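You operate a simulated robot arm through the tools that you are given. There is no shell and no other tool. Be economical: measure what you need, move in short steps, check, and stop when the job is done.

The job below is to be done with a simulated robot arm. You get a single attempt, and the scene is never put back.

TASK
Turn the numbered black knob to 4.
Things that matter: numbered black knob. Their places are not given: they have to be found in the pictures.

The check looks at the end state, three seconds after you hand in, the way a careful person would. Anything else that was tipped, shoved, dropped, spilled or broken makes it a failure.

THE ROBOT
A 7-joint arm with a two-finger parallel gripper, fixed in place. Base frame: the origin is at the foot of the arm, x ahead of it, y to its left, z up. Units: cm, rad, N and s.
Its first joint turns from -1.152 to 1.152 rad. Payload 1.57 kg.
The TCP is the grasp point between the finger pads, 3 cm short of the fingertips. In the tool frame z runs along the fingers and y along their closing line. Largest opening 11 cm; finger width 2.4, thickness 1.2; the body of the gripper, 4.8 by 11.2 cm, starts 7.8 cm behind the TCP.
Orientation is that of the tool frame in the base frame, as a unit quaternion [w, x, y, z]. With the fingers straight down and closing along the base's y, the tool's x points along the base's -x, its y along +y and its z along -z.

THE INTERFACE
- The arm moves only by the tool nudge_tool. Its argument "series" is a list of rows, each a list of 7 numbers: the shift along the base's x, y, z in cm, then the turn, a rotation vector about the base's x, y, z in rad, then the finger opening in cm, from 0 to 11. In form: [[dx, dy, dz, wx, wy, wz, gripper], ...]. A call has 1 to 10 rows; each row is the pose to reach, as a shift and turn from the pose commanded when the call began. Rows are played at 5 a second. More than 5 cm and 0.15 rad between two rows, or a gripper value outside its range, and nothing of the call is played. Where a pose cannot be reached the arm comes as near as it can. A force on the tool above 40 N (or 10 N above the force at the start of the call, whichever is more), or a blocked arm, ends the call early, and 0.2 s more pass. Each finger travels about 10.8 cm/s and halts on what it meets, pressing with about 29 N; the grip force reading is that of the motor and also rises with nothing between the fingers. The clock runs only during rows and for 0.2 s after the last one: add rows that repeat a pose to give the fingers time. It gives the time, the measured TCP pose, the force on the tool (base axes), the opening and the grip force at its end, in the units of the frame above (readings bear some noise), and new pictures: "views" is both (left out), scene, wrist or none.
- Cameras (640 x 400 px; columns grow to the right, rows downward): "scene" is fixed at [17.18, -40.83, 140.1]; the picture's right is [0.54, -0.84, 0.00], its down [-0.57, -0.37, -0.73] and it looks along [0.62, 0.40, -0.68] (base axes); focal length 324 px, centre (320, 200). "wrist" rides on the gripper at [-3.6, 0, -8] in the tool frame; the picture's right is [0.00, -1.00, 0.00], its down [0.97, 0.00, -0.24] and it looks along [0.24, 0.00, 0.97] (tool axes); focal length 218 px, centre (320, 200).
- pixel_to_xyz(camera, pixels): for up to 12 pixels [column, row] of the newest picture of that camera ("zoom" is the newest enlarged one), the place [x, y, z] in the base frame of the surface seen there, good to about 0.2 cm, but the place of the scene camera against the robot may be out by one fixed shift of up to 1.8 cm in any direction. No time passes.
- zoom(camera, box): a new picture of the part [left, top, right, bottom] of that camera's present view, enlarged. No time passes.
- job_done(): hands the job in; it is judged then, once.

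Go step by step. Measure first, check grasps and placings, and put right what went wrong. The budget is 60 turns and 120 pictures, counting those below and the enlarged ones. Unless the task says otherwise, let go and move clear before handing in, and close with one line.

The tools are called as a command line: name --pt "numbers of a row" for each row, then --argument value for the rest, lists and objects as JSON in quotes. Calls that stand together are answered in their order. nudge_tool: Moves the arm, as the interface text tells. Its arguments: {"type":"object","properties":{"series":{"type":"array","items":{"type":"array","items":{"type":"number"}}},"views":{"type":"string","enum":["both","scene","wrist","none"]}},"required":["series"]} The other tools are called the same way: pixel_to_xyz (camera, pixels) gives the place of the surface under pixels of a picture; zoom (camera, box) takes an enlarged picture of a part of a camera's view; job_done () hands the job in.

At the start:

```text
time_s: 0.0
eef_pos: [26.85, -33.71, 122.23]
tcp_rot: [0.0, -0.001, 1.0, 0.0]
force: [-0.1, -0.3, -0.2]
grip_width: 11.01
gripper_force: 0.0
```

scene: 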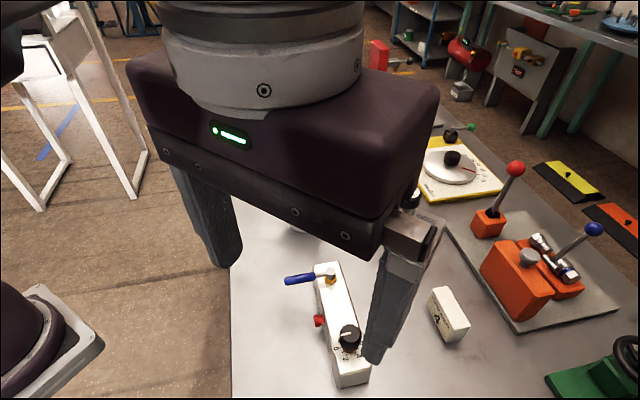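
wrist: 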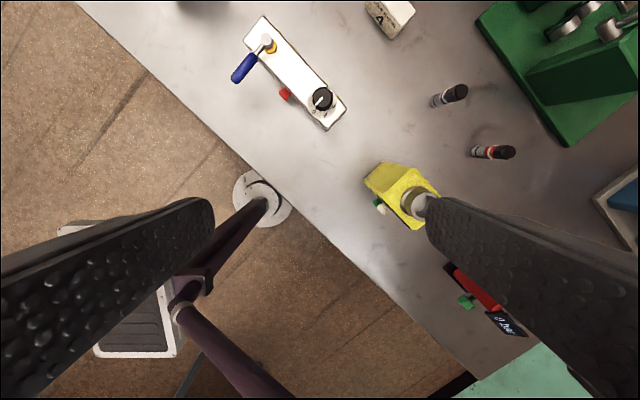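

The white block at wrist (322,98) carries a black knob; another black knob sits on a dial at scene (452,158). I'll zoom on both to see which one is numbered.

zoom --camera "wrist" --box '[270, 60, 370, 135]'

zoom --camera "scene" --box '[270, 250, 400, 395]'

zoom --camera "scene" --box '[400, 110, 520, 210]'

pixel_to_xyz --camera "wrist" --pixels '[[322, 98], [312, 113], [327, 127], [264, 20], [346, 106], [266, 40], [242, 75]]'

```text
5.33 times, centred on (320, 98) of wrist
```

zoom: 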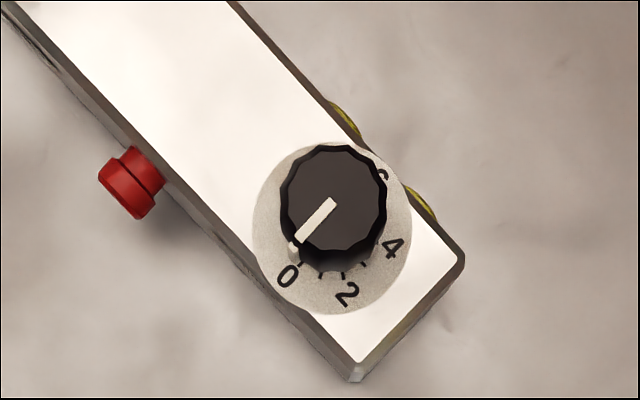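

```text
2.76 times, centred on (335, 322) of scene
```

zoom: 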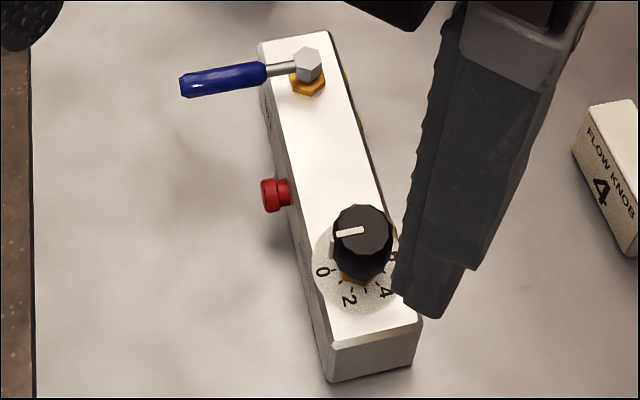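

```text
4.00 times, centred on (460, 160) of scene
```

zoom: 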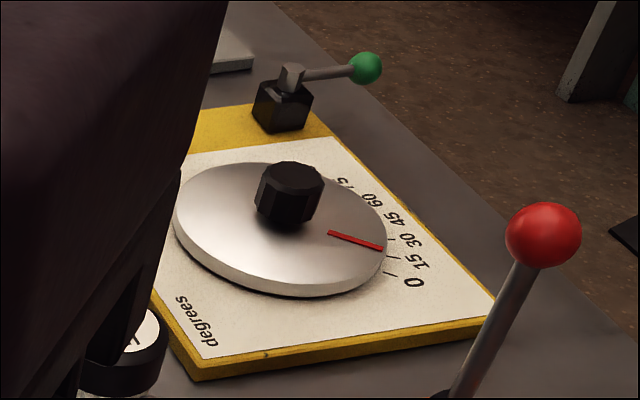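

```text
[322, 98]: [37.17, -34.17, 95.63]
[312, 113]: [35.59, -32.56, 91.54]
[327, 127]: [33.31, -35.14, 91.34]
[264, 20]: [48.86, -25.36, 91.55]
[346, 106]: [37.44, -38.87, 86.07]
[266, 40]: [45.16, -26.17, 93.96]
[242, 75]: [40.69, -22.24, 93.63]
```

The block's knob is the numbered one (0, 2, 4…), with its pointer near 0. The wrist depths give z values that disagree with the stated table height, so I'll cross-check with the scene camera.

pixel_to_xyz --camera "scene" --pixels '[[349, 333], [346, 368], [328, 310], [280, 360], [420, 340], [332, 270]]'

pixel_to_xyz --camera "wrist" --pixels '[[280, 130], [400, 120], [320, 200], [290, 60], [215, 50], [322, 103]]'

```text
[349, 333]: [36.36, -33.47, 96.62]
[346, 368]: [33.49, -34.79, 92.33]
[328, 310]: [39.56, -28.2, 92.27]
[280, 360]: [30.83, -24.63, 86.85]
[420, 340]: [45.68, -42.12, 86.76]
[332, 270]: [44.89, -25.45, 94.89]
```

```text
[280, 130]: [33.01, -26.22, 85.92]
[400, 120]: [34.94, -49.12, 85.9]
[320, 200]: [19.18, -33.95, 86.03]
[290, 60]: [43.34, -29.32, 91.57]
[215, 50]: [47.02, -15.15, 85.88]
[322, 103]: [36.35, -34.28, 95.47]
```

Both cameras agree the table here is at z≈86, block top ≈91.5, knob top ≈95.5, near (37,-34). I'll move above the knob at z≈106 and look closely.

nudge_tool --pt "2.5 -0.1 -3.5 0 0 0 8" --pt "5 -0.2 -7 0 0 0 6" --pt "7.5 -0.3 -10.5 0 0 0 6" --pt "10 -0.5 -14 0 0 0 6" --pt "10 -0.5 -16 0 0 0 6" --pt "10 -0.5 -16 0 0 0 6"

```text
time_s: 1.4
eef_pos: [36.8, -34.37, 106.35]
tcp_rot: [0.0, 0.0, 1.0, 0.0]
force: [0.3, 0.0, -1.2]
grip_width: 5.99
gripper_force: 0.1
```

scene: 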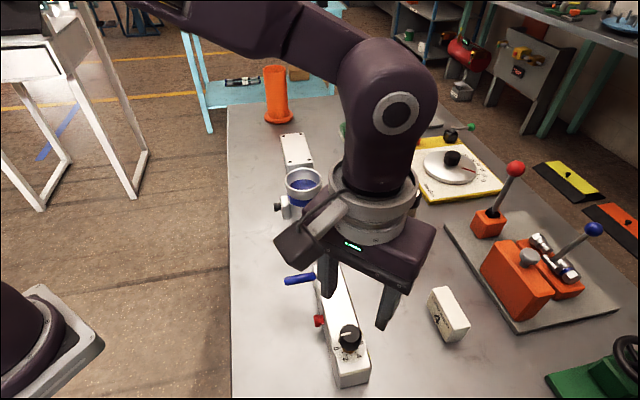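
wrist: 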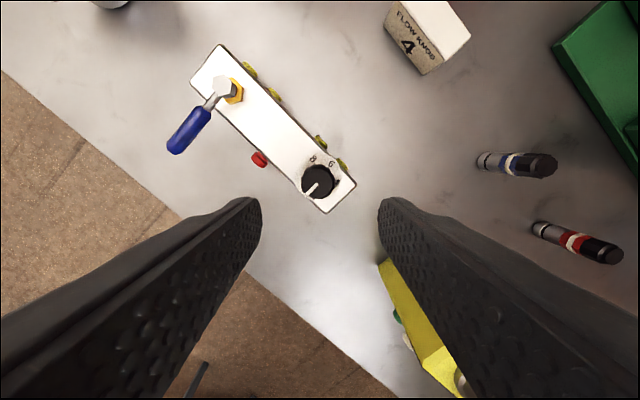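

The knob is at wrist (319,181), with the dial now also showing 6 and 8. I'll enlarge it and measure it.

zoom --camera "wrist" --box '[280, 145, 360, 220]'

pixel_to_xyz --camera "wrist" --pixels '[[319, 181], [305, 181], [333, 181], [319, 168], [319, 192], [340, 198], [325, 208], [250, 130], [300, 250], [190, 130]]'

zoom --camera "scene" --box '[310, 310, 390, 390]'

```text
5.33 times, centred on (320, 182) of wrist
```

zoom: 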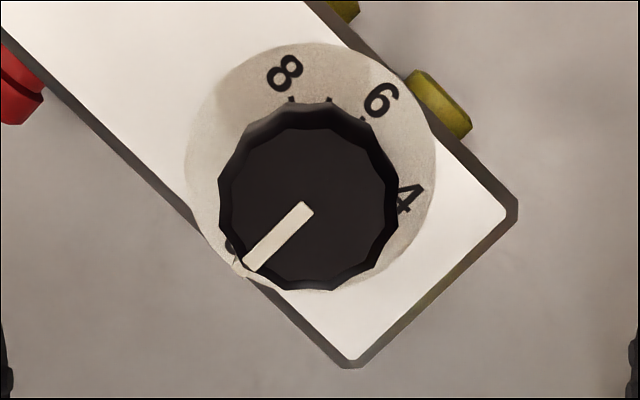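

```text
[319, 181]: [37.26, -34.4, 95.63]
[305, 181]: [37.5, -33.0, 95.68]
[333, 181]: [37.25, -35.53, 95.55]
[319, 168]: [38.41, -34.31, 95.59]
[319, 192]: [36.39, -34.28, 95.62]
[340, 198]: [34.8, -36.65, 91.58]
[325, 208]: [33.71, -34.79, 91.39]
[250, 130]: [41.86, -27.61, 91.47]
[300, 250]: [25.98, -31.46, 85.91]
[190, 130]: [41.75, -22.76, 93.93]
```

```text
5.00 times, centred on (350, 350) of scene
```

zoom: 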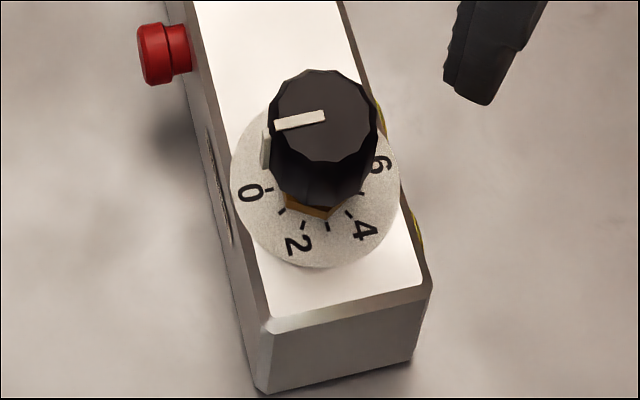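

The knob is about 3 cm across, centred near (37.0,-34.3), top at 95.6. Dial marks are 30° apart with 0 at about -135° in the picture and 4 at about -15°, so it needs ≈120° counter-clockwise. I'll first turn the tool -1.05 rad above the knob.

nudge_tool --pt "0.1 0 0 0 0 -0.15 6" --pt "0.2 0 0 0 0 -0.3 6" --pt "0.2 0 0 0 0 -0.45 6" --pt "0.2 0 0 0 0 -0.6 6" --pt "0.2 0 0 0 0 -0.75 6" --pt "0.2 0 0 0 0 -0.9 6" --pt "0.2 0 0 0 0 -1.05 6" --pt "0.2 0 0 0 0 -1.05 6"

```text
time_s: 3.2
eef_pos: [36.95, -34.31, 106.15]
tcp_rot: [0.0, 0.502, 0.865, 0.0]
force: [-0.2, 0.3, -0.2]
grip_width: 5.99
gripper_force: 0.1
```

scene: 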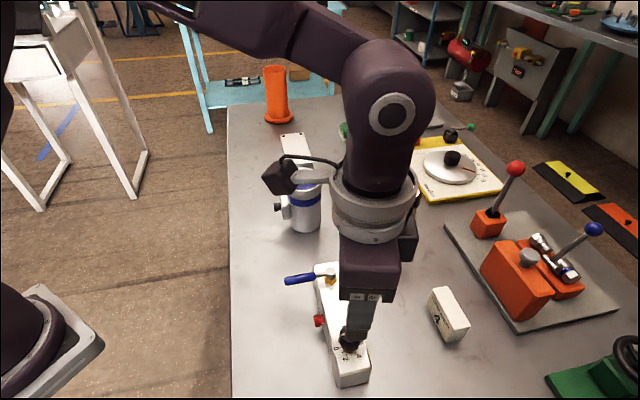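
wrist: 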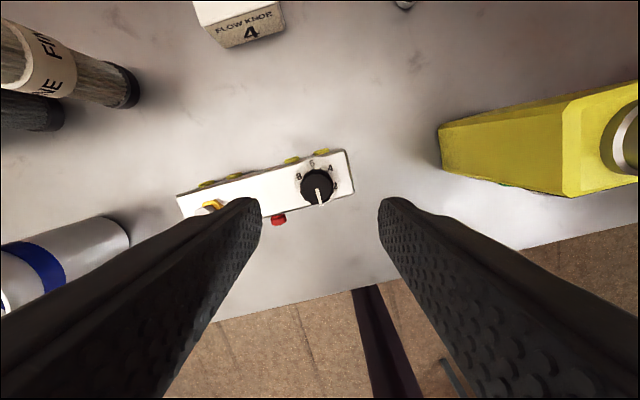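

The tool is turned and the knob stays at (317,187). Before descending I'll measure the knob centre and the nearby tall things (yellow block, blue/white cylinder, lever).

pixel_to_xyz --camera "wrist" --pixels '[[317, 184], [302, 185], [332, 185], [317, 172], [445, 135], [570, 110], [620, 130], [110, 235], [20, 250], [212, 205], [250, 33], [278, 220]]'

zoom --camera "wrist" --box '[280, 145, 360, 220]'

```text
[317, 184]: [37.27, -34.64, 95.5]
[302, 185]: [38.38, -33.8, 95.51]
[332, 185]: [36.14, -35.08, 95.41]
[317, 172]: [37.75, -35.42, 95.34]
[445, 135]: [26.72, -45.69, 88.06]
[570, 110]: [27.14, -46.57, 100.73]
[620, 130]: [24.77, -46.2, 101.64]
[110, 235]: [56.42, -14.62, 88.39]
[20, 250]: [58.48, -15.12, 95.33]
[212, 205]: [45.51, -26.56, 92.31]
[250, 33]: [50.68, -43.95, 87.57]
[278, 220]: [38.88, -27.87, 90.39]
```

```text
5.33 times, centred on (320, 182) of wrist
```

zoom: 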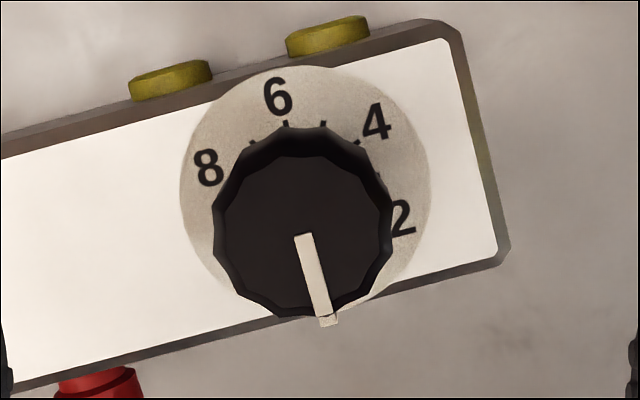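

The surroundings are clear (nothing tall within 10 cm), and the pointer reads 0. I'll shift slightly and go down to TCP z≈95.3 with fingers open.

nudge_tool --pt "0.15 0 -3 0 0 0 6" --pt "0.15 0 -6 0 0 0 6" --pt "0.15 0 -8.5 0 0 0 6" --pt "0.15 0 -10 0 0 0 6" --pt "0.15 0 -10.9 0 0 0 6" --pt "0.15 0 -10.9 0 0 0 6"

```text
time_s: 4.6
eef_pos: [37.11, -34.36, 95.24]
tcp_rot: [0.0, 0.502, 0.865, 0.0]
force: [-1.0, 0.8, 0.1]
grip_width: 6.0
gripper_force: 0.0
```

scene: 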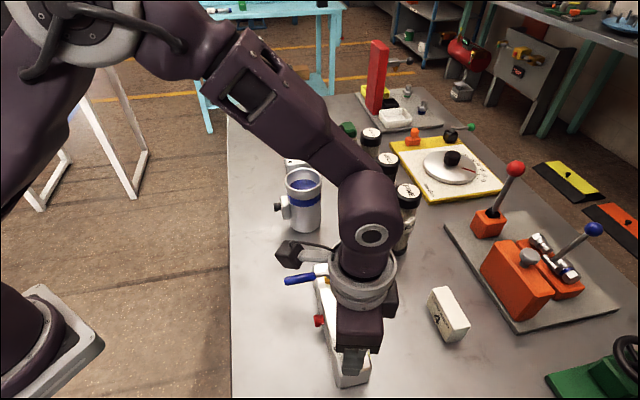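
wrist: 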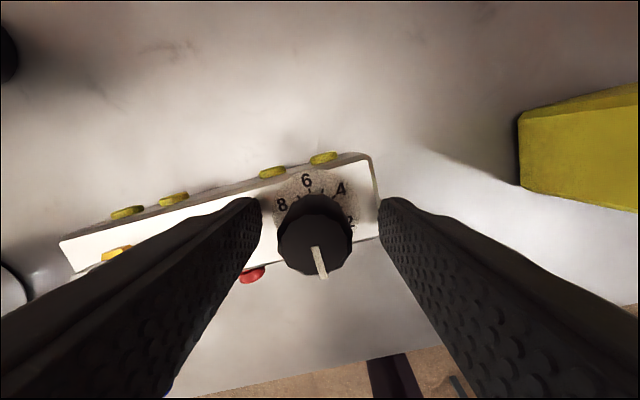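

The knob sits between the fingers with centre at wrist (314,237), about 0.2 cm off along the closing line. I'll correct that and close.

nudge_tool --pt "0.15 0.1 0 0 0 0 6" --pt "0.15 0.1 0 0 0 0 4" --pt "0.15 0.1 0 0 0 0 3.2" --pt "0.15 0.1 0 0 0 0 2.6" --pt "0.15 0.1 0 0 0 0 2.6"

```text
time_s: 5.8
eef_pos: [37.33, -34.24, 95.33]
tcp_rot: [0.0, 0.502, 0.865, 0.0]
force: [-0.1, -0.4, 1.0]
grip_width: 3.0
gripper_force: 29.0
```

scene: 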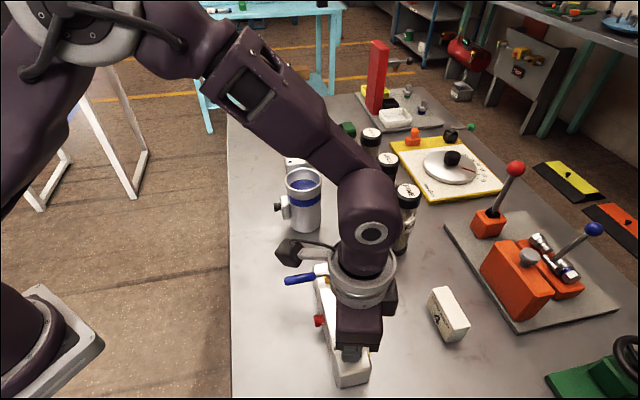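
wrist: 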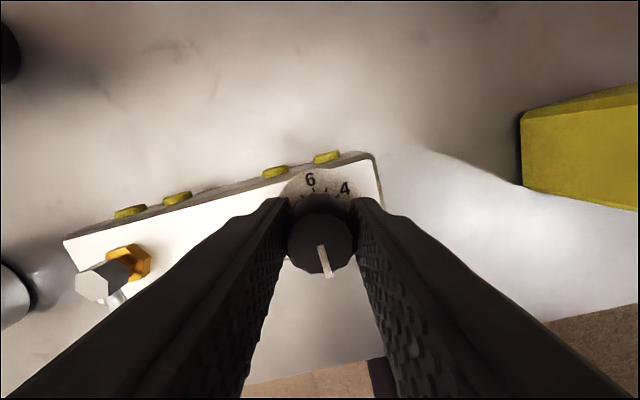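

The grip is good (3.0 cm, 29 N, little side force). I'll turn the first 0.6 rad counter-clockwise and check that the knob follows.

nudge_tool --pt "0 0 0 0 0 0.12 2.6" --pt "0 0 0 0 0 0.24 2.6" --pt "0 0 0 0 0 0.36 2.6" --pt "0 0 0 0 0 0.48 2.6" --pt "0 0 0 0 0 0.6 2.6" --pt "0 0 0 0 0 0.6 2.6" --views "wrist"

```text
time_s: 7.2
eef_pos: [37.31, -34.14, 95.25]
tcp_rot: [0.001, 0.223, 0.975, 0.0]
force: [-1.2, -0.3, 0.1]
grip_width: 2.99
gripper_force: 29.3
```

wrist: 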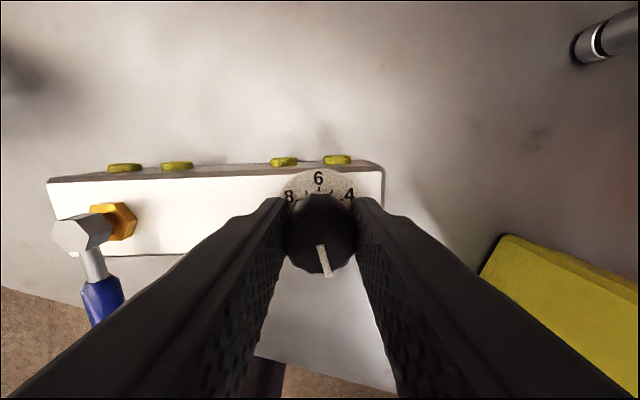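

The pointer moved with the gripper, but the block's edge in the picture changed only about 13° instead of 34°, so the block may be turning too. I'll check the scene camera.

nudge_tool --pt "0 0 0 0 0 0 2.6" --views "both"

zoom --camera "wrist" --box '[260, 140, 400, 300]'

zoom --camera "scene" --box '[260, 250, 420, 400]'

pixel_to_xyz --camera "wrist" --pixels '[[50, 183], [370, 165], [380, 195], [55, 245], [200, 172]]'

```text
time_s: 7.6
eef_pos: [37.41, -34.15, 95.34]
tcp_rot: [-0.001, 0.223, 0.975, 0.001]
force: [-0.6, 0.4, -0.4]
grip_width: 3.0
gripper_force: 28.7
```

scene: 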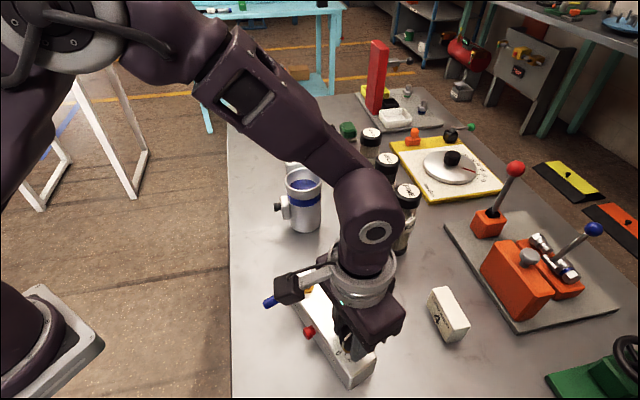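
wrist: 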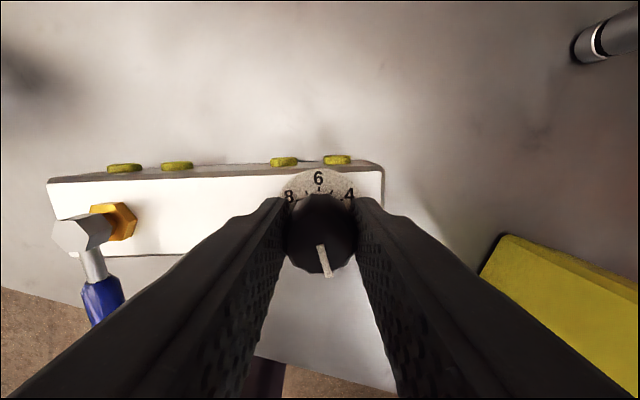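

```text
2.50 times, centred on (330, 220) of wrist
```

zoom: 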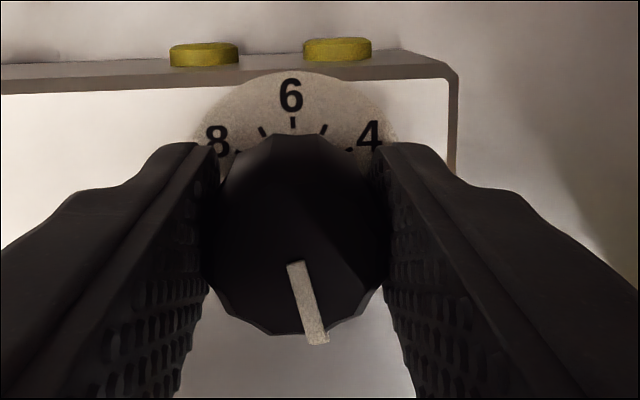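

```text
2.67 times, centred on (340, 325) of scene
```

zoom: 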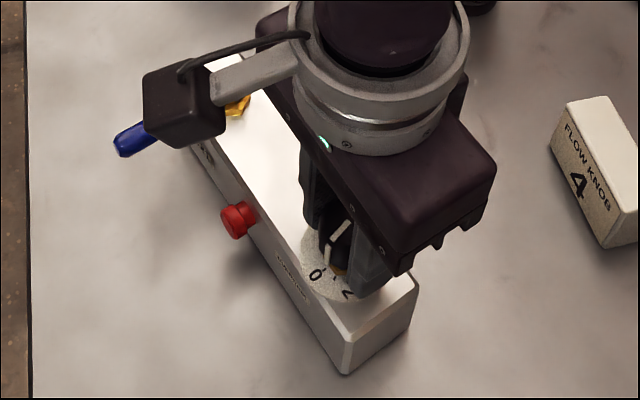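

```text
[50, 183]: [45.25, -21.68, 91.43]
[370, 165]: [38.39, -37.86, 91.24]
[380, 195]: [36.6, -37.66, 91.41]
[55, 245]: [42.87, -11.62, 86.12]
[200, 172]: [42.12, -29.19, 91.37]
```

The block is loose on the table: it swung about 20° while the knob turned only ~13° against it. I'll press down through the grip to add table friction, and turn slowly. First I'll see how much downward force I get.

nudge_tool --pt "0 0 -0.15 0 0 0 2" --pt "0 0 -0.3 0 0 0 2" --pt "0 0 -0.3 0 0 0 2" --views "none"

```text
time_s: 8.4
eef_pos: [37.39, -34.22, 95.14]
tcp_rot: [0.001, 0.224, 0.975, -0.002]
force: [-1.3, -4.0, 27.1]
grip_width: 3.01
gripper_force: 28.8
```

Pressing gives 27 N downward. I'll turn slowly by 0.3 rad while pressing and compare the block's edge.

nudge_tool --pt "0 0 0 0 0 0.03 2" --pt "0 0 0 0 0 0.06 2" --pt "0 0 0 0 0 0.09 2" --pt "0 0 0 0 0 0.12 2" --pt "0 0 0 0 0 0.15 2" --pt "0 0 0 0 0 0.18 2" --pt "0 0 0 0 0 0.21 2" --pt "0 0 0 0 0 0.24 2" --pt "0 0 0 0 0 0.27 2" --pt "0 0 0 0 0 0.3 2" --views "both"

pixel_to_xyz --camera "wrist" --pixels '[[320, 200]]'

```text
time_s: 10.6
eef_pos: [37.17, -34.16, 95.0]
tcp_rot: [-0.001, 0.075, 0.997, 0.0]
force: [2.3, 0.3, 2.7]
grip_width: 2.99
gripper_force: 29.6
```

scene: 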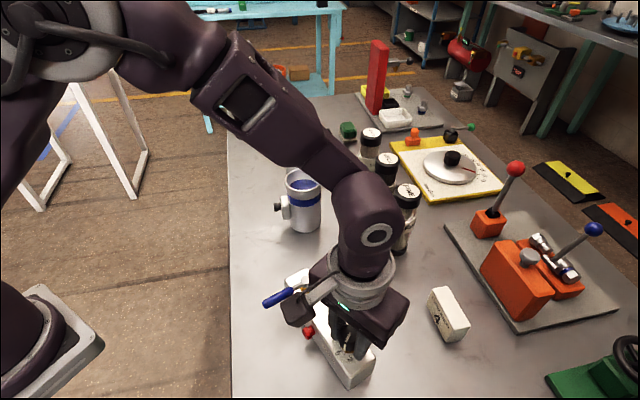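
wrist: 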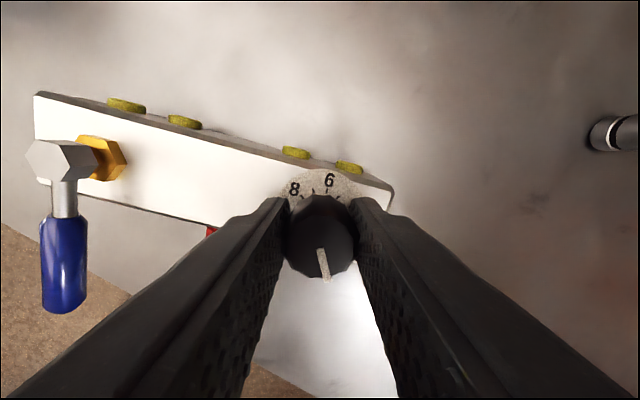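

```text
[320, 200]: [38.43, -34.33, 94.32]
```

The block edge changed by about 16°, nearly matching the full 17° turn, so the block held still. The press eased to 2.7 N, so slowness may be what helps. I'll press a little again and continue slowly.

nudge_tool --pt "0 0 -0.1 0 0 0.03 2" --pt "0 0 -0.1 0 0 0.06 2" --pt "0 0 -0.1 0 0 0.09 2" --pt "0 0 -0.1 0 0 0.12 2" --pt "0 0 -0.1 0 0 0.15 2" --pt "0 0 -0.1 0 0 0.18 2" --pt "0 0 -0.1 0 0 0.21 2" --pt "0 0 -0.1 0 0 0.24 2" --pt "0 0 -0.1 0 0 0.27 2" --pt "0 0 -0.1 0 0 0.3 2" --views "both"

```text
time_s: 12.8
eef_pos: [37.19, -34.19, 94.87]
tcp_rot: [0.001, -0.075, 0.997, -0.001]
force: [0.3, -1.6, 17.2]
grip_width: 2.97
gripper_force: 29.4
```

scene: 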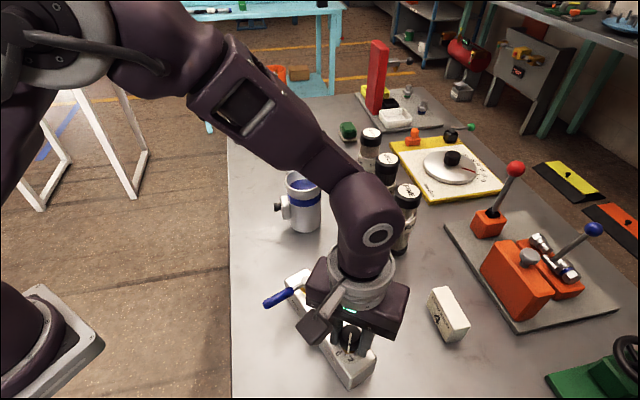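
wrist: 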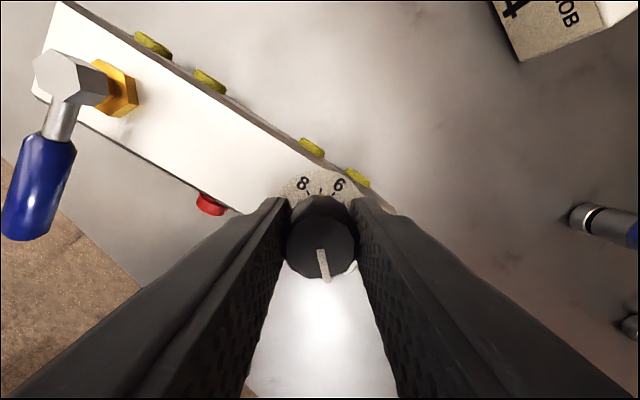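

The block stayed put in the scene (lever tip still at about (266,302)) while the knob turned another 17°. I'll continue the same way.

nudge_tool --pt "0 0 0 0 0 0.033 2" --pt "0 0 0 0 0 0.066 2" --pt "0 0 0 0 0 0.1 2" --pt "0 0 0 0 0 0.133 2" --pt "0 0 0 0 0 0.166 2" --pt "0 0 0 0 0 0.2 2" --pt "0 0 0 0 0 0.233 2" --pt "0 0 0 0 0 0.266 2" --pt "0 0 0 0 0 0.3 2" --pt "0 0 0 0 0 0.333 2" --views "both"

```text
time_s: 15.0
eef_pos: [37.21, -34.23, 94.8]
tcp_rot: [0.0, -0.24, 0.971, 0.001]
force: [0.5, 1.7, 14.6]
grip_width: 3.02
gripper_force: 29.0
```

scene: 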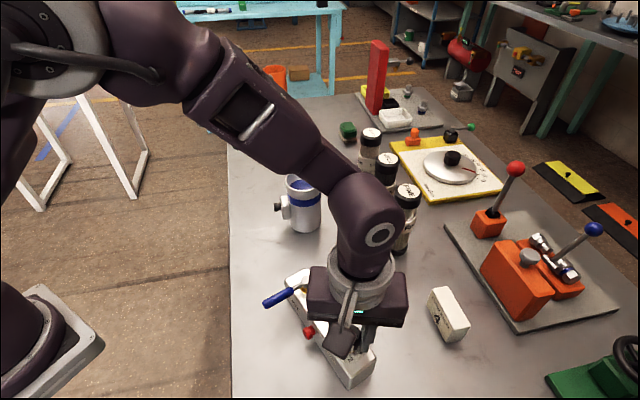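
wrist: 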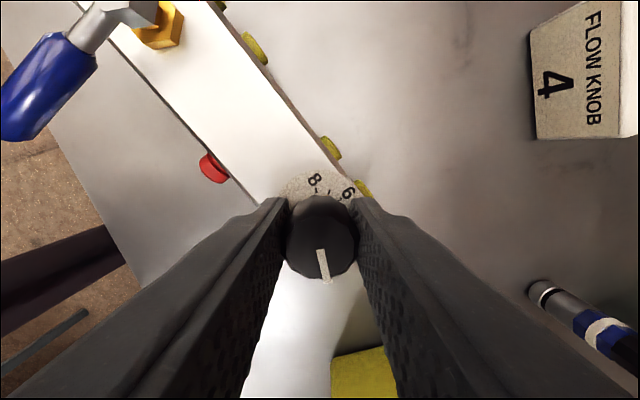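

The block is still fixed and the pointer keeps its place relative to the fingers (no slip). About 66° done, so I'll continue.

nudge_tool --pt "0 0 0 0 0 0.033 2" --pt "0 0 0 0 0 0.066 2" --pt "0 0 0 0 0 0.1 2" --pt "0 0 0 0 0 0.133 2" --pt "0 0 0 0 0 0.166 2" --pt "0 0 0 0 0 0.2 2" --pt "0 0 0 0 0 0.233 2" --pt "0 0 0 0 0 0.266 2" --pt "0 0 0 0 0 0.3 2" --pt "0 0 0 0 0 0.333 2" --views "both"

zoom --camera "scene" --box '[270, 270, 410, 400]'

```text
time_s: 17.2
eef_pos: [37.34, -34.09, 94.83]
tcp_rot: [0.001, -0.398, 0.918, -0.002]
force: [-0.5, -0.8, 9.2]
grip_width: 3.01
gripper_force: 28.9
```

scene: 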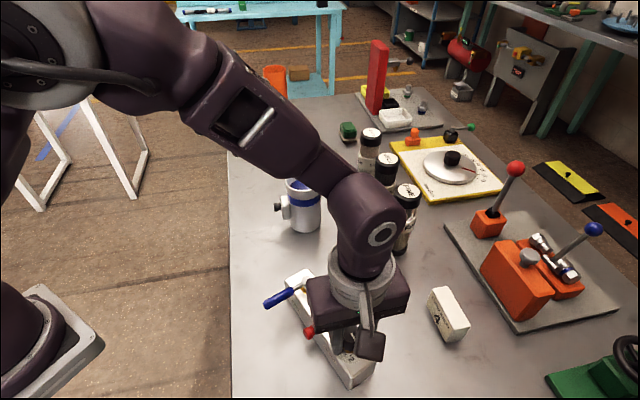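
wrist: 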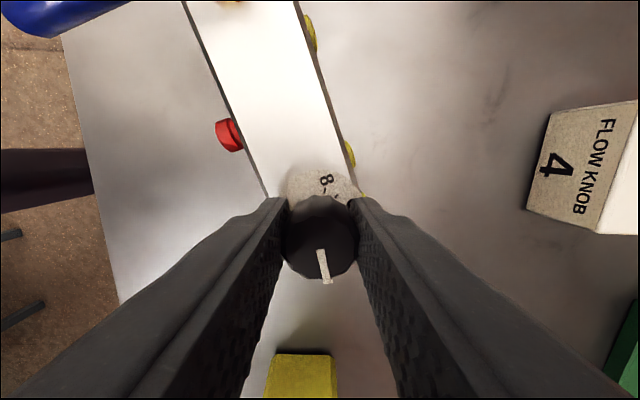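

```text
3.08 times, centred on (340, 335) of scene
```

zoom: 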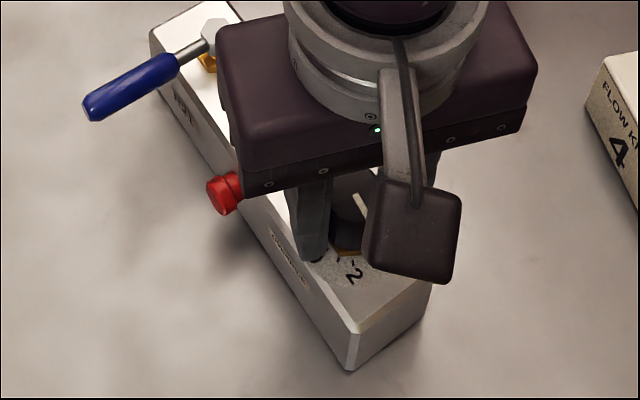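

About 83–85° done (reading ≈2.8). I'll go on another 0.33 rad.

nudge_tool --pt "0 0 -0.05 0 0 0.033 2" --pt "0 0 -0.05 0 0 0.066 2" --pt "0 0 -0.05 0 0 0.1 2" --pt "0 0 -0.05 0 0 0.133 2" --pt "0 0 -0.05 0 0 0.166 2" --pt "0 0 -0.05 0 0 0.2 2" --pt "0 0 -0.05 0 0 0.233 2" --pt "0 0 -0.05 0 0 0.266 2" --pt "0 0 -0.05 0 0 0.3 2" --pt "0 0 -0.05 0 0 0.333 2" --views "both"

zoom --camera "scene" --box '[270, 270, 410, 400]'

```text
time_s: 19.4
eef_pos: [37.25, -34.16, 94.81]
tcp_rot: [-0.001, -0.543, 0.84, 0.0]
force: [1.7, -2.3, 23.0]
grip_width: 2.97
gripper_force: 29.2
```

scene: 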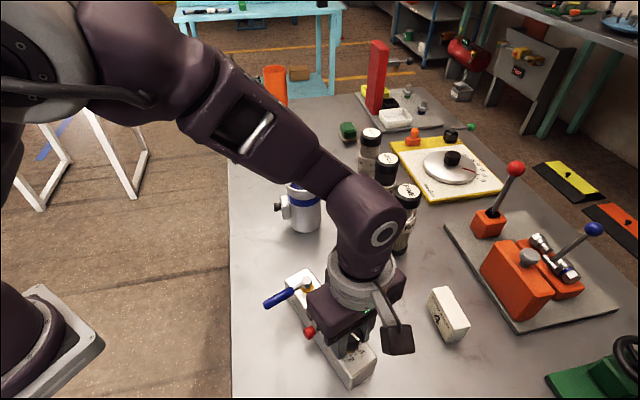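
wrist: 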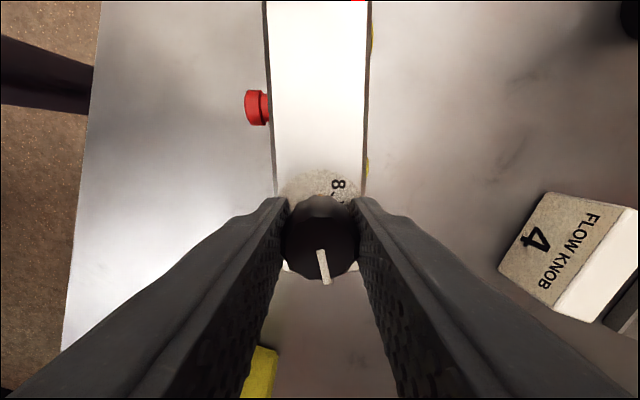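

```text
3.08 times, centred on (340, 335) of scene
```

zoom: 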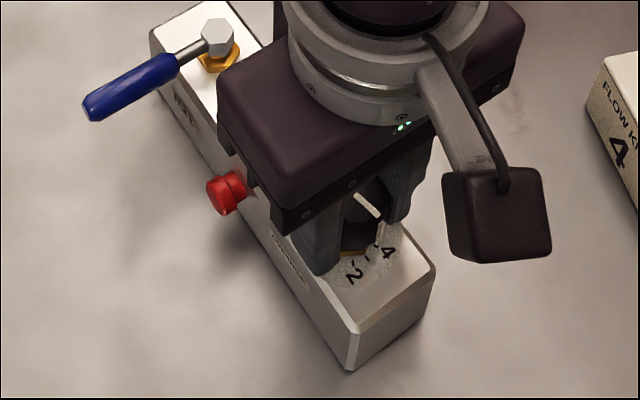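

The block axis is now vertical in the wrist view (≈-89°) and the pointer at ≈-75.5°. The mark for 4 lies ≈29° past the axis, so about 15.5° (0.27 rad) remain.

nudge_tool --pt "0 0 0 0 0 0.03 2" --pt "0 0 0 0 0 0.06 2" --pt "0 0 0 0 0 0.09 2" --pt "0 0 0 0 0 0.12 2" --pt "0 0 0 0 0 0.15 2" --pt "0 0 0 0 0 0.18 2" --pt "0 0 0 0 0 0.21 2" --pt "0 0 0 0 0 0.24 2" --pt "0 0 0 0 0 0.27 2" --pt "0 0 0 0 0 0.27 2" --views "wrist"

zoom --camera "scene" --box '[270, 270, 410, 400]'

```text
time_s: 21.6
eef_pos: [37.32, -34.14, 94.88]
tcp_rot: [0.0, -0.651, 0.759, 0.0]
force: [-0.7, -0.4, -0.8]
grip_width: 2.99
gripper_force: 29.1
```

wrist: 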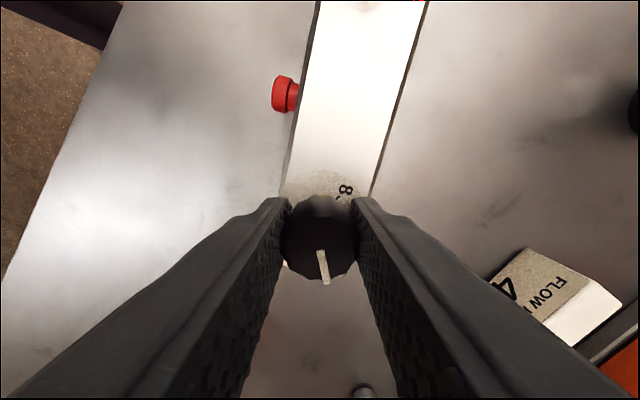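

```text
3.08 times, centred on (340, 335) of scene
```

zoom: 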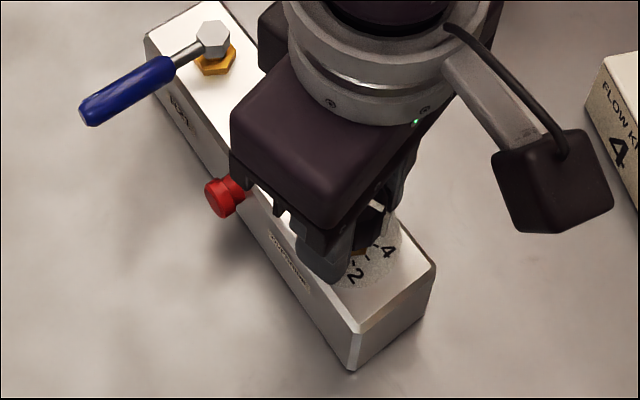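

The pointer is now ≈29° past the block axis, which should be 4. I'll open the fingers and rise straight up to check.

nudge_tool --pt "0 0 0 0 0 0 4" --pt "0 0 0 0 0 0 6" --pt "0 0 0 0 0 0 6" --pt "0 0 3 0 0 0 6" --pt "0 0 7 0 0 0 6" --pt "0 0 11 0 0 0 6" --pt "0 0 11 0 0 0 6"

zoom --camera "wrist" --box '[280, 145, 360, 220]'

zoom --camera "scene" --box '[270, 270, 410, 400]'

pixel_to_xyz --camera "wrist" --pixels '[[320, 184], [320, 100], [300, 100], [340, 100]]'

```text
time_s: 23.2
eef_pos: [37.34, -34.09, 105.92]
tcp_rot: [0.001, -0.652, 0.758, 0.001]
force: [0.1, 0.4, 0.0]
grip_width: 6.0
gripper_force: 0.0
```

scene: 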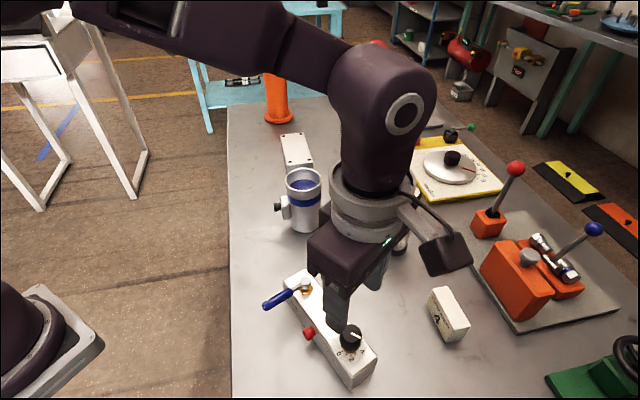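
wrist: 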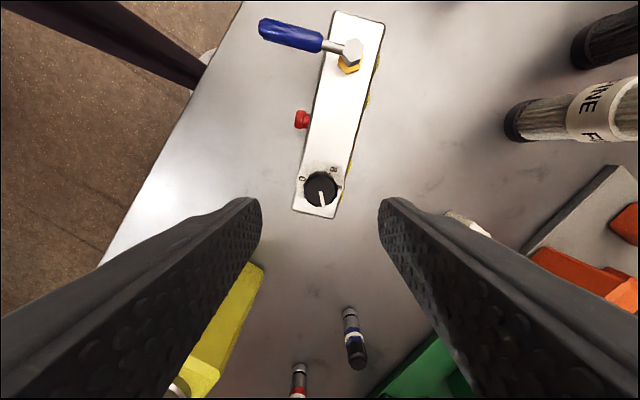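

```text
5.33 times, centred on (320, 182) of wrist
```

zoom: 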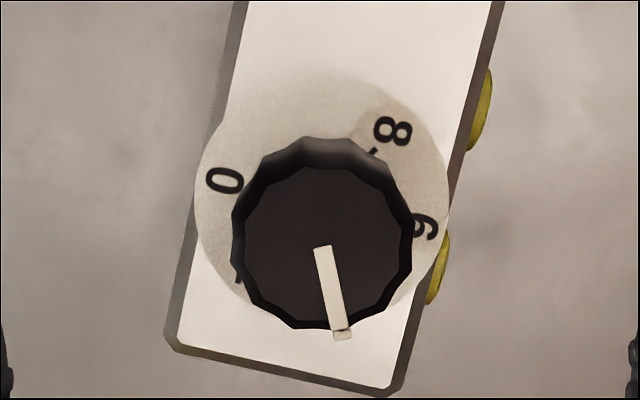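

```text
3.08 times, centred on (340, 335) of scene
```

zoom: 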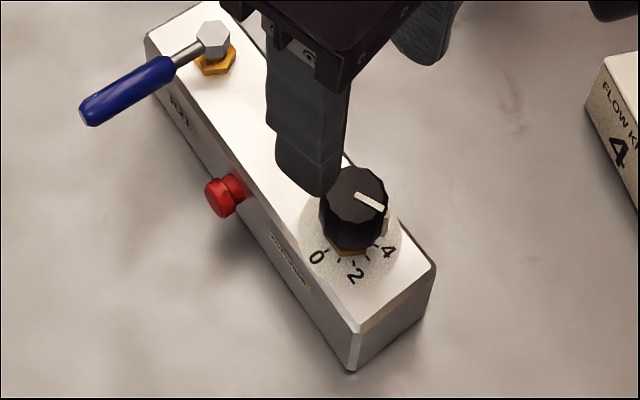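

```text
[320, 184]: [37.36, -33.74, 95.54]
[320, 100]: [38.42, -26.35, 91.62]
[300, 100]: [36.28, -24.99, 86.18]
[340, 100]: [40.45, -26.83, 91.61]
```

The knob reads about 4 (pointer ≈-76° against ≈-75° for the 4 mark, opposite where 0 and 8 lie). The block itself is swung about 22° from where it was, so I want to put it back by gripping its body, and I'm looking for a clear stretch of its sides.

zoom --camera "wrist" --box '[240, 5, 400, 225]'

pixel_to_xyz --camera "wrist" --pixels '[[320, 188], [303, 119], [309, 119], [375, 62], [368, 99], [350, 166], [340, 190], [334, 14], [381, 24], [296, 208], [332, 215], [350, 45]]'

```text
1.82 times, centred on (320, 115) of wrist
```

zoom: 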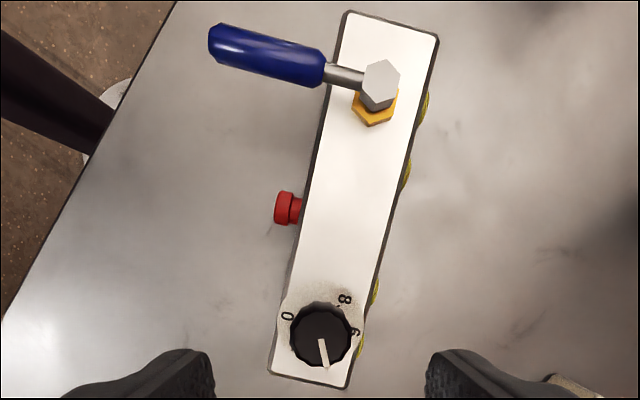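

```text
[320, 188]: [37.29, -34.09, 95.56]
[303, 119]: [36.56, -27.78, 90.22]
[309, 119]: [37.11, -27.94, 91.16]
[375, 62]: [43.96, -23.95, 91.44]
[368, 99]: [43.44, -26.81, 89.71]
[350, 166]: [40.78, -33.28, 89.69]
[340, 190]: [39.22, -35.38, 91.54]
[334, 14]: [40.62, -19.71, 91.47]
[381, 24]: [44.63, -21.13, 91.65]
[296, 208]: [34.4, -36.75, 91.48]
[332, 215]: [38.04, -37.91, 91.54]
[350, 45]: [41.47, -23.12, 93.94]
```

There is a clear stretch about 7.3 cm from the knob, between the red button and the second cap, at about (39.9,-27.3); the block is 4.1 cm wide. I'll move above it, align the fingers across the block, and lower partway to check.

nudge_tool --pt "1 2.4 0 0 0 -0.11 7.5" --pt "2 5 0 0 0 -0.22 7.5" --pt "2.55 6.8 0 0 0 -0.22 7.5" --pt "2.55 6.8 -3 0 0 -0.22 7.5" --pt "2.55 6.8 -6 0 0 -0.22 7.5" --pt "2.55 6.8 -6 0 0 -0.22 7.5"

```text
time_s: 24.6
eef_pos: [39.92, -27.29, 99.92]
tcp_rot: [0.0, -0.564, 0.826, 0.0]
force: [0.1, 0.1, 0.4]
grip_width: 7.5
gripper_force: 0.1
```

scene: 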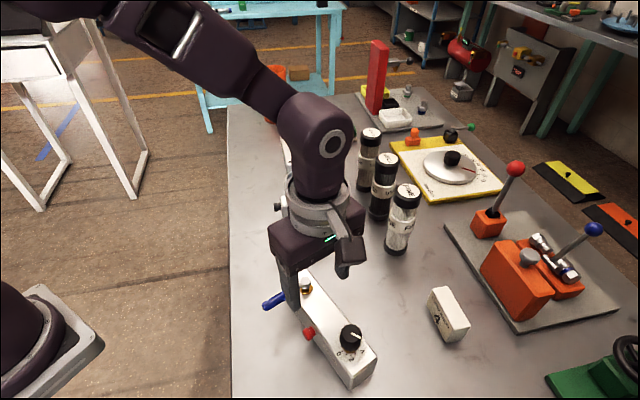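
wrist: 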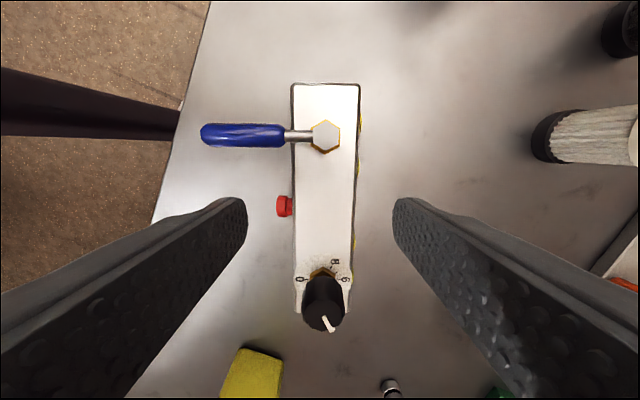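

The block is aligned with the fingers, centred near column 324, so a 0.3 cm sideways correction is needed. I'll lower to TCP z≈93.3 with the fingers still open.

nudge_tool --pt "0.25 -0.1 -2.5 0 0 0 7.5" --pt "0.25 -0.1 -4.5 0 0 0 7.5" --pt "0.25 -0.1 -6 0 0 0 7.5" --pt "0.25 -0.1 -6.6 0 0 0 7.5" --pt "0.25 -0.1 -6.6 0 0 0 7.5"

zoom --camera "scene" --box '[250, 250, 400, 395]'

```text
time_s: 25.8
eef_pos: [39.96, -27.42, 93.32]
tcp_rot: [0.0, -0.564, 0.826, 0.001]
force: [-1.1, -0.1, 1.5]
grip_width: 7.54
gripper_force: 0.1
```

scene: 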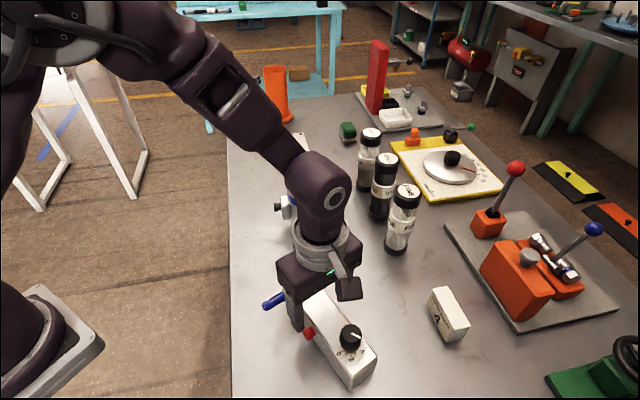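
wrist: 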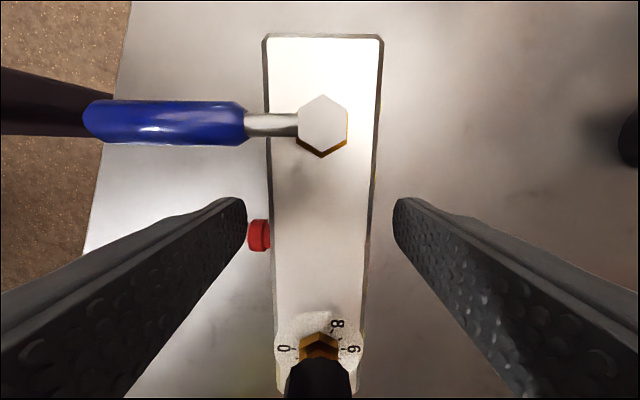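

```text
2.76 times, centred on (325, 322) of scene
```

zoom: 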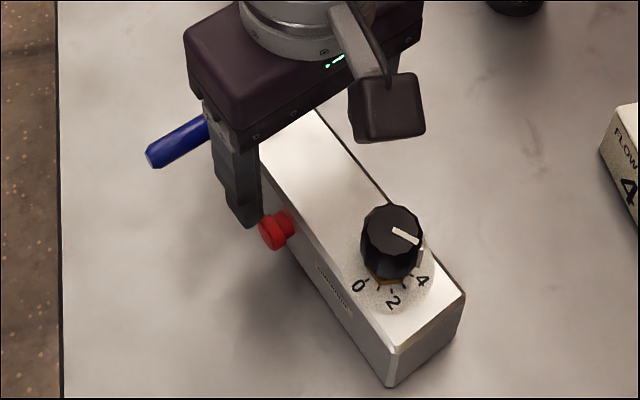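

The red button at (258,235) overlaps the left finger's path by about 1 cm, so I'll shift 1.1 cm toward the lever and raise 0.2 cm before closing.

nudge_tool --pt "0.2 0.5 0.2 0 0 0 7.5" --pt "0.39 1.03 0.2 0 0 0 7.5" --pt "0.39 1.03 0.2 0 0 0 5.5" --pt "0.39 1.03 0.2 0 0 0 5" --views "wrist"

zoom --camera "wrist" --box '[220, 80, 420, 280]'

```text
time_s: 26.8
eef_pos: [40.48, -26.45, 93.37]
tcp_rot: [-0.001, -0.565, 0.825, -0.001]
force: [0.2, 0.2, -0.2]
grip_width: 5.04
gripper_force: 0.6
```

wrist: 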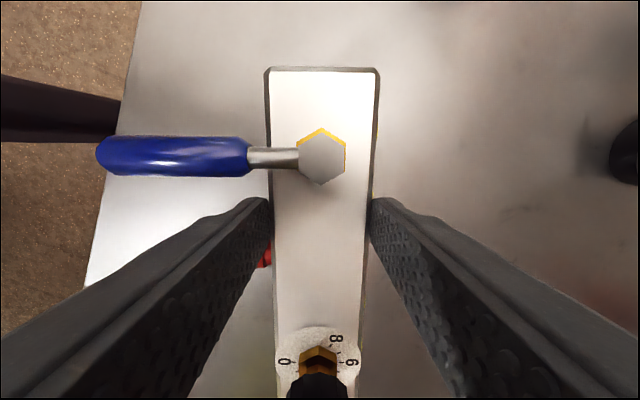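

```text
2.00 times, centred on (320, 180) of wrist
```

zoom: 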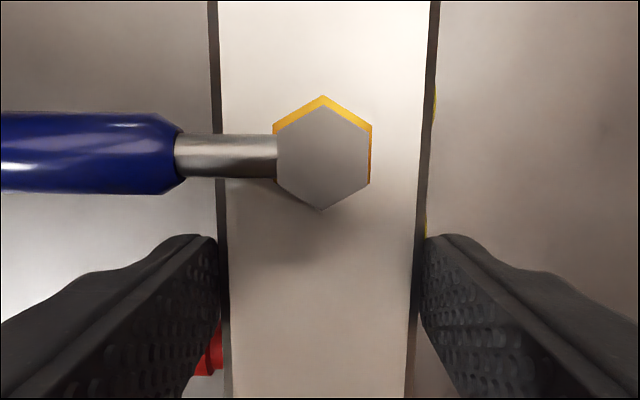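

The fingers straddle the block evenly and clear of the button. I'll close on it.

nudge_tool --pt "0 0 0 0 0 0 4.6" --pt "0 0 0 0 0 0 4" --pt "0 0 0 0 0 0 3.6" --pt "0 0 0 0 0 0 3.6" --views "both"

```text
time_s: 27.8
eef_pos: [40.45, -26.37, 93.46]
tcp_rot: [0.0, -0.564, 0.826, 0.001]
force: [-0.4, 0.6, 0.6]
grip_width: 4.96
gripper_force: 29.1
```

scene: 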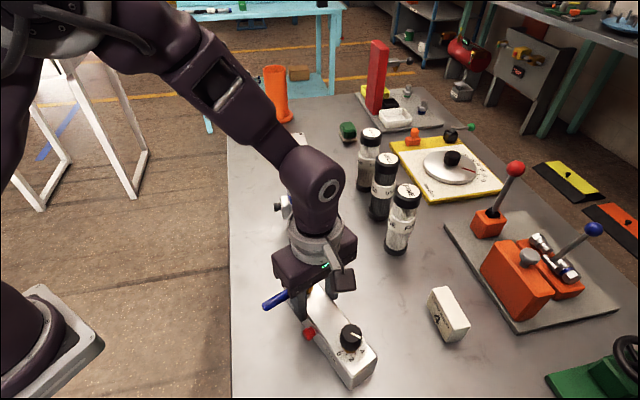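
wrist: 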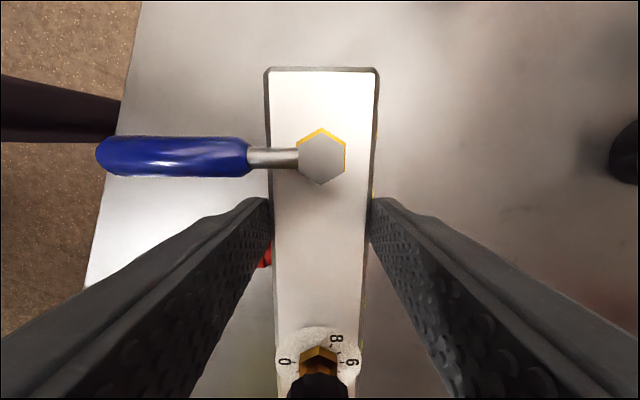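

The block is gripped (29 N, no side load). I'll slide it back, rotating -0.39 rad about the knob's position.

nudge_tool --pt "0.37 -0.165 0 0 0 -0.049 3.6" --pt "0.741 -0.345 0 0 0 -0.098 3.6" --pt "1.1 -0.55 0 0 0 -0.147 3.6" --pt "1.446 -0.762 0 0 0 -0.196 3.6" --pt "1.785 -1.0 0 0 0 -0.245 3.6" --pt "2.111 -1.25 0 0 0 -0.295 3.6" --pt "2.42 -1.52 0 0 0 -0.344 3.6" --pt "2.65 -1.85 0 0 0 -0.393 3.6" --pt "2.65 -1.85 0 0 0 -0.393 3.6"

```text
time_s: 29.8
eef_pos: [43.12, -28.22, 93.47]
tcp_rot: [0.0, -0.392, 0.92, 0.0]
force: [1.0, 3.5, 11.1]
grip_width: 4.97
gripper_force: 29.1
```

scene: 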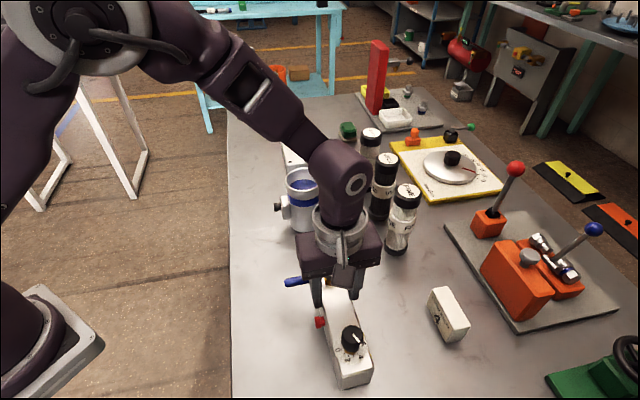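
wrist: 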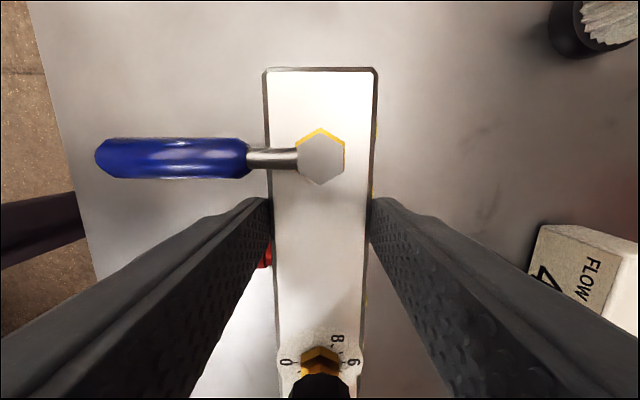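

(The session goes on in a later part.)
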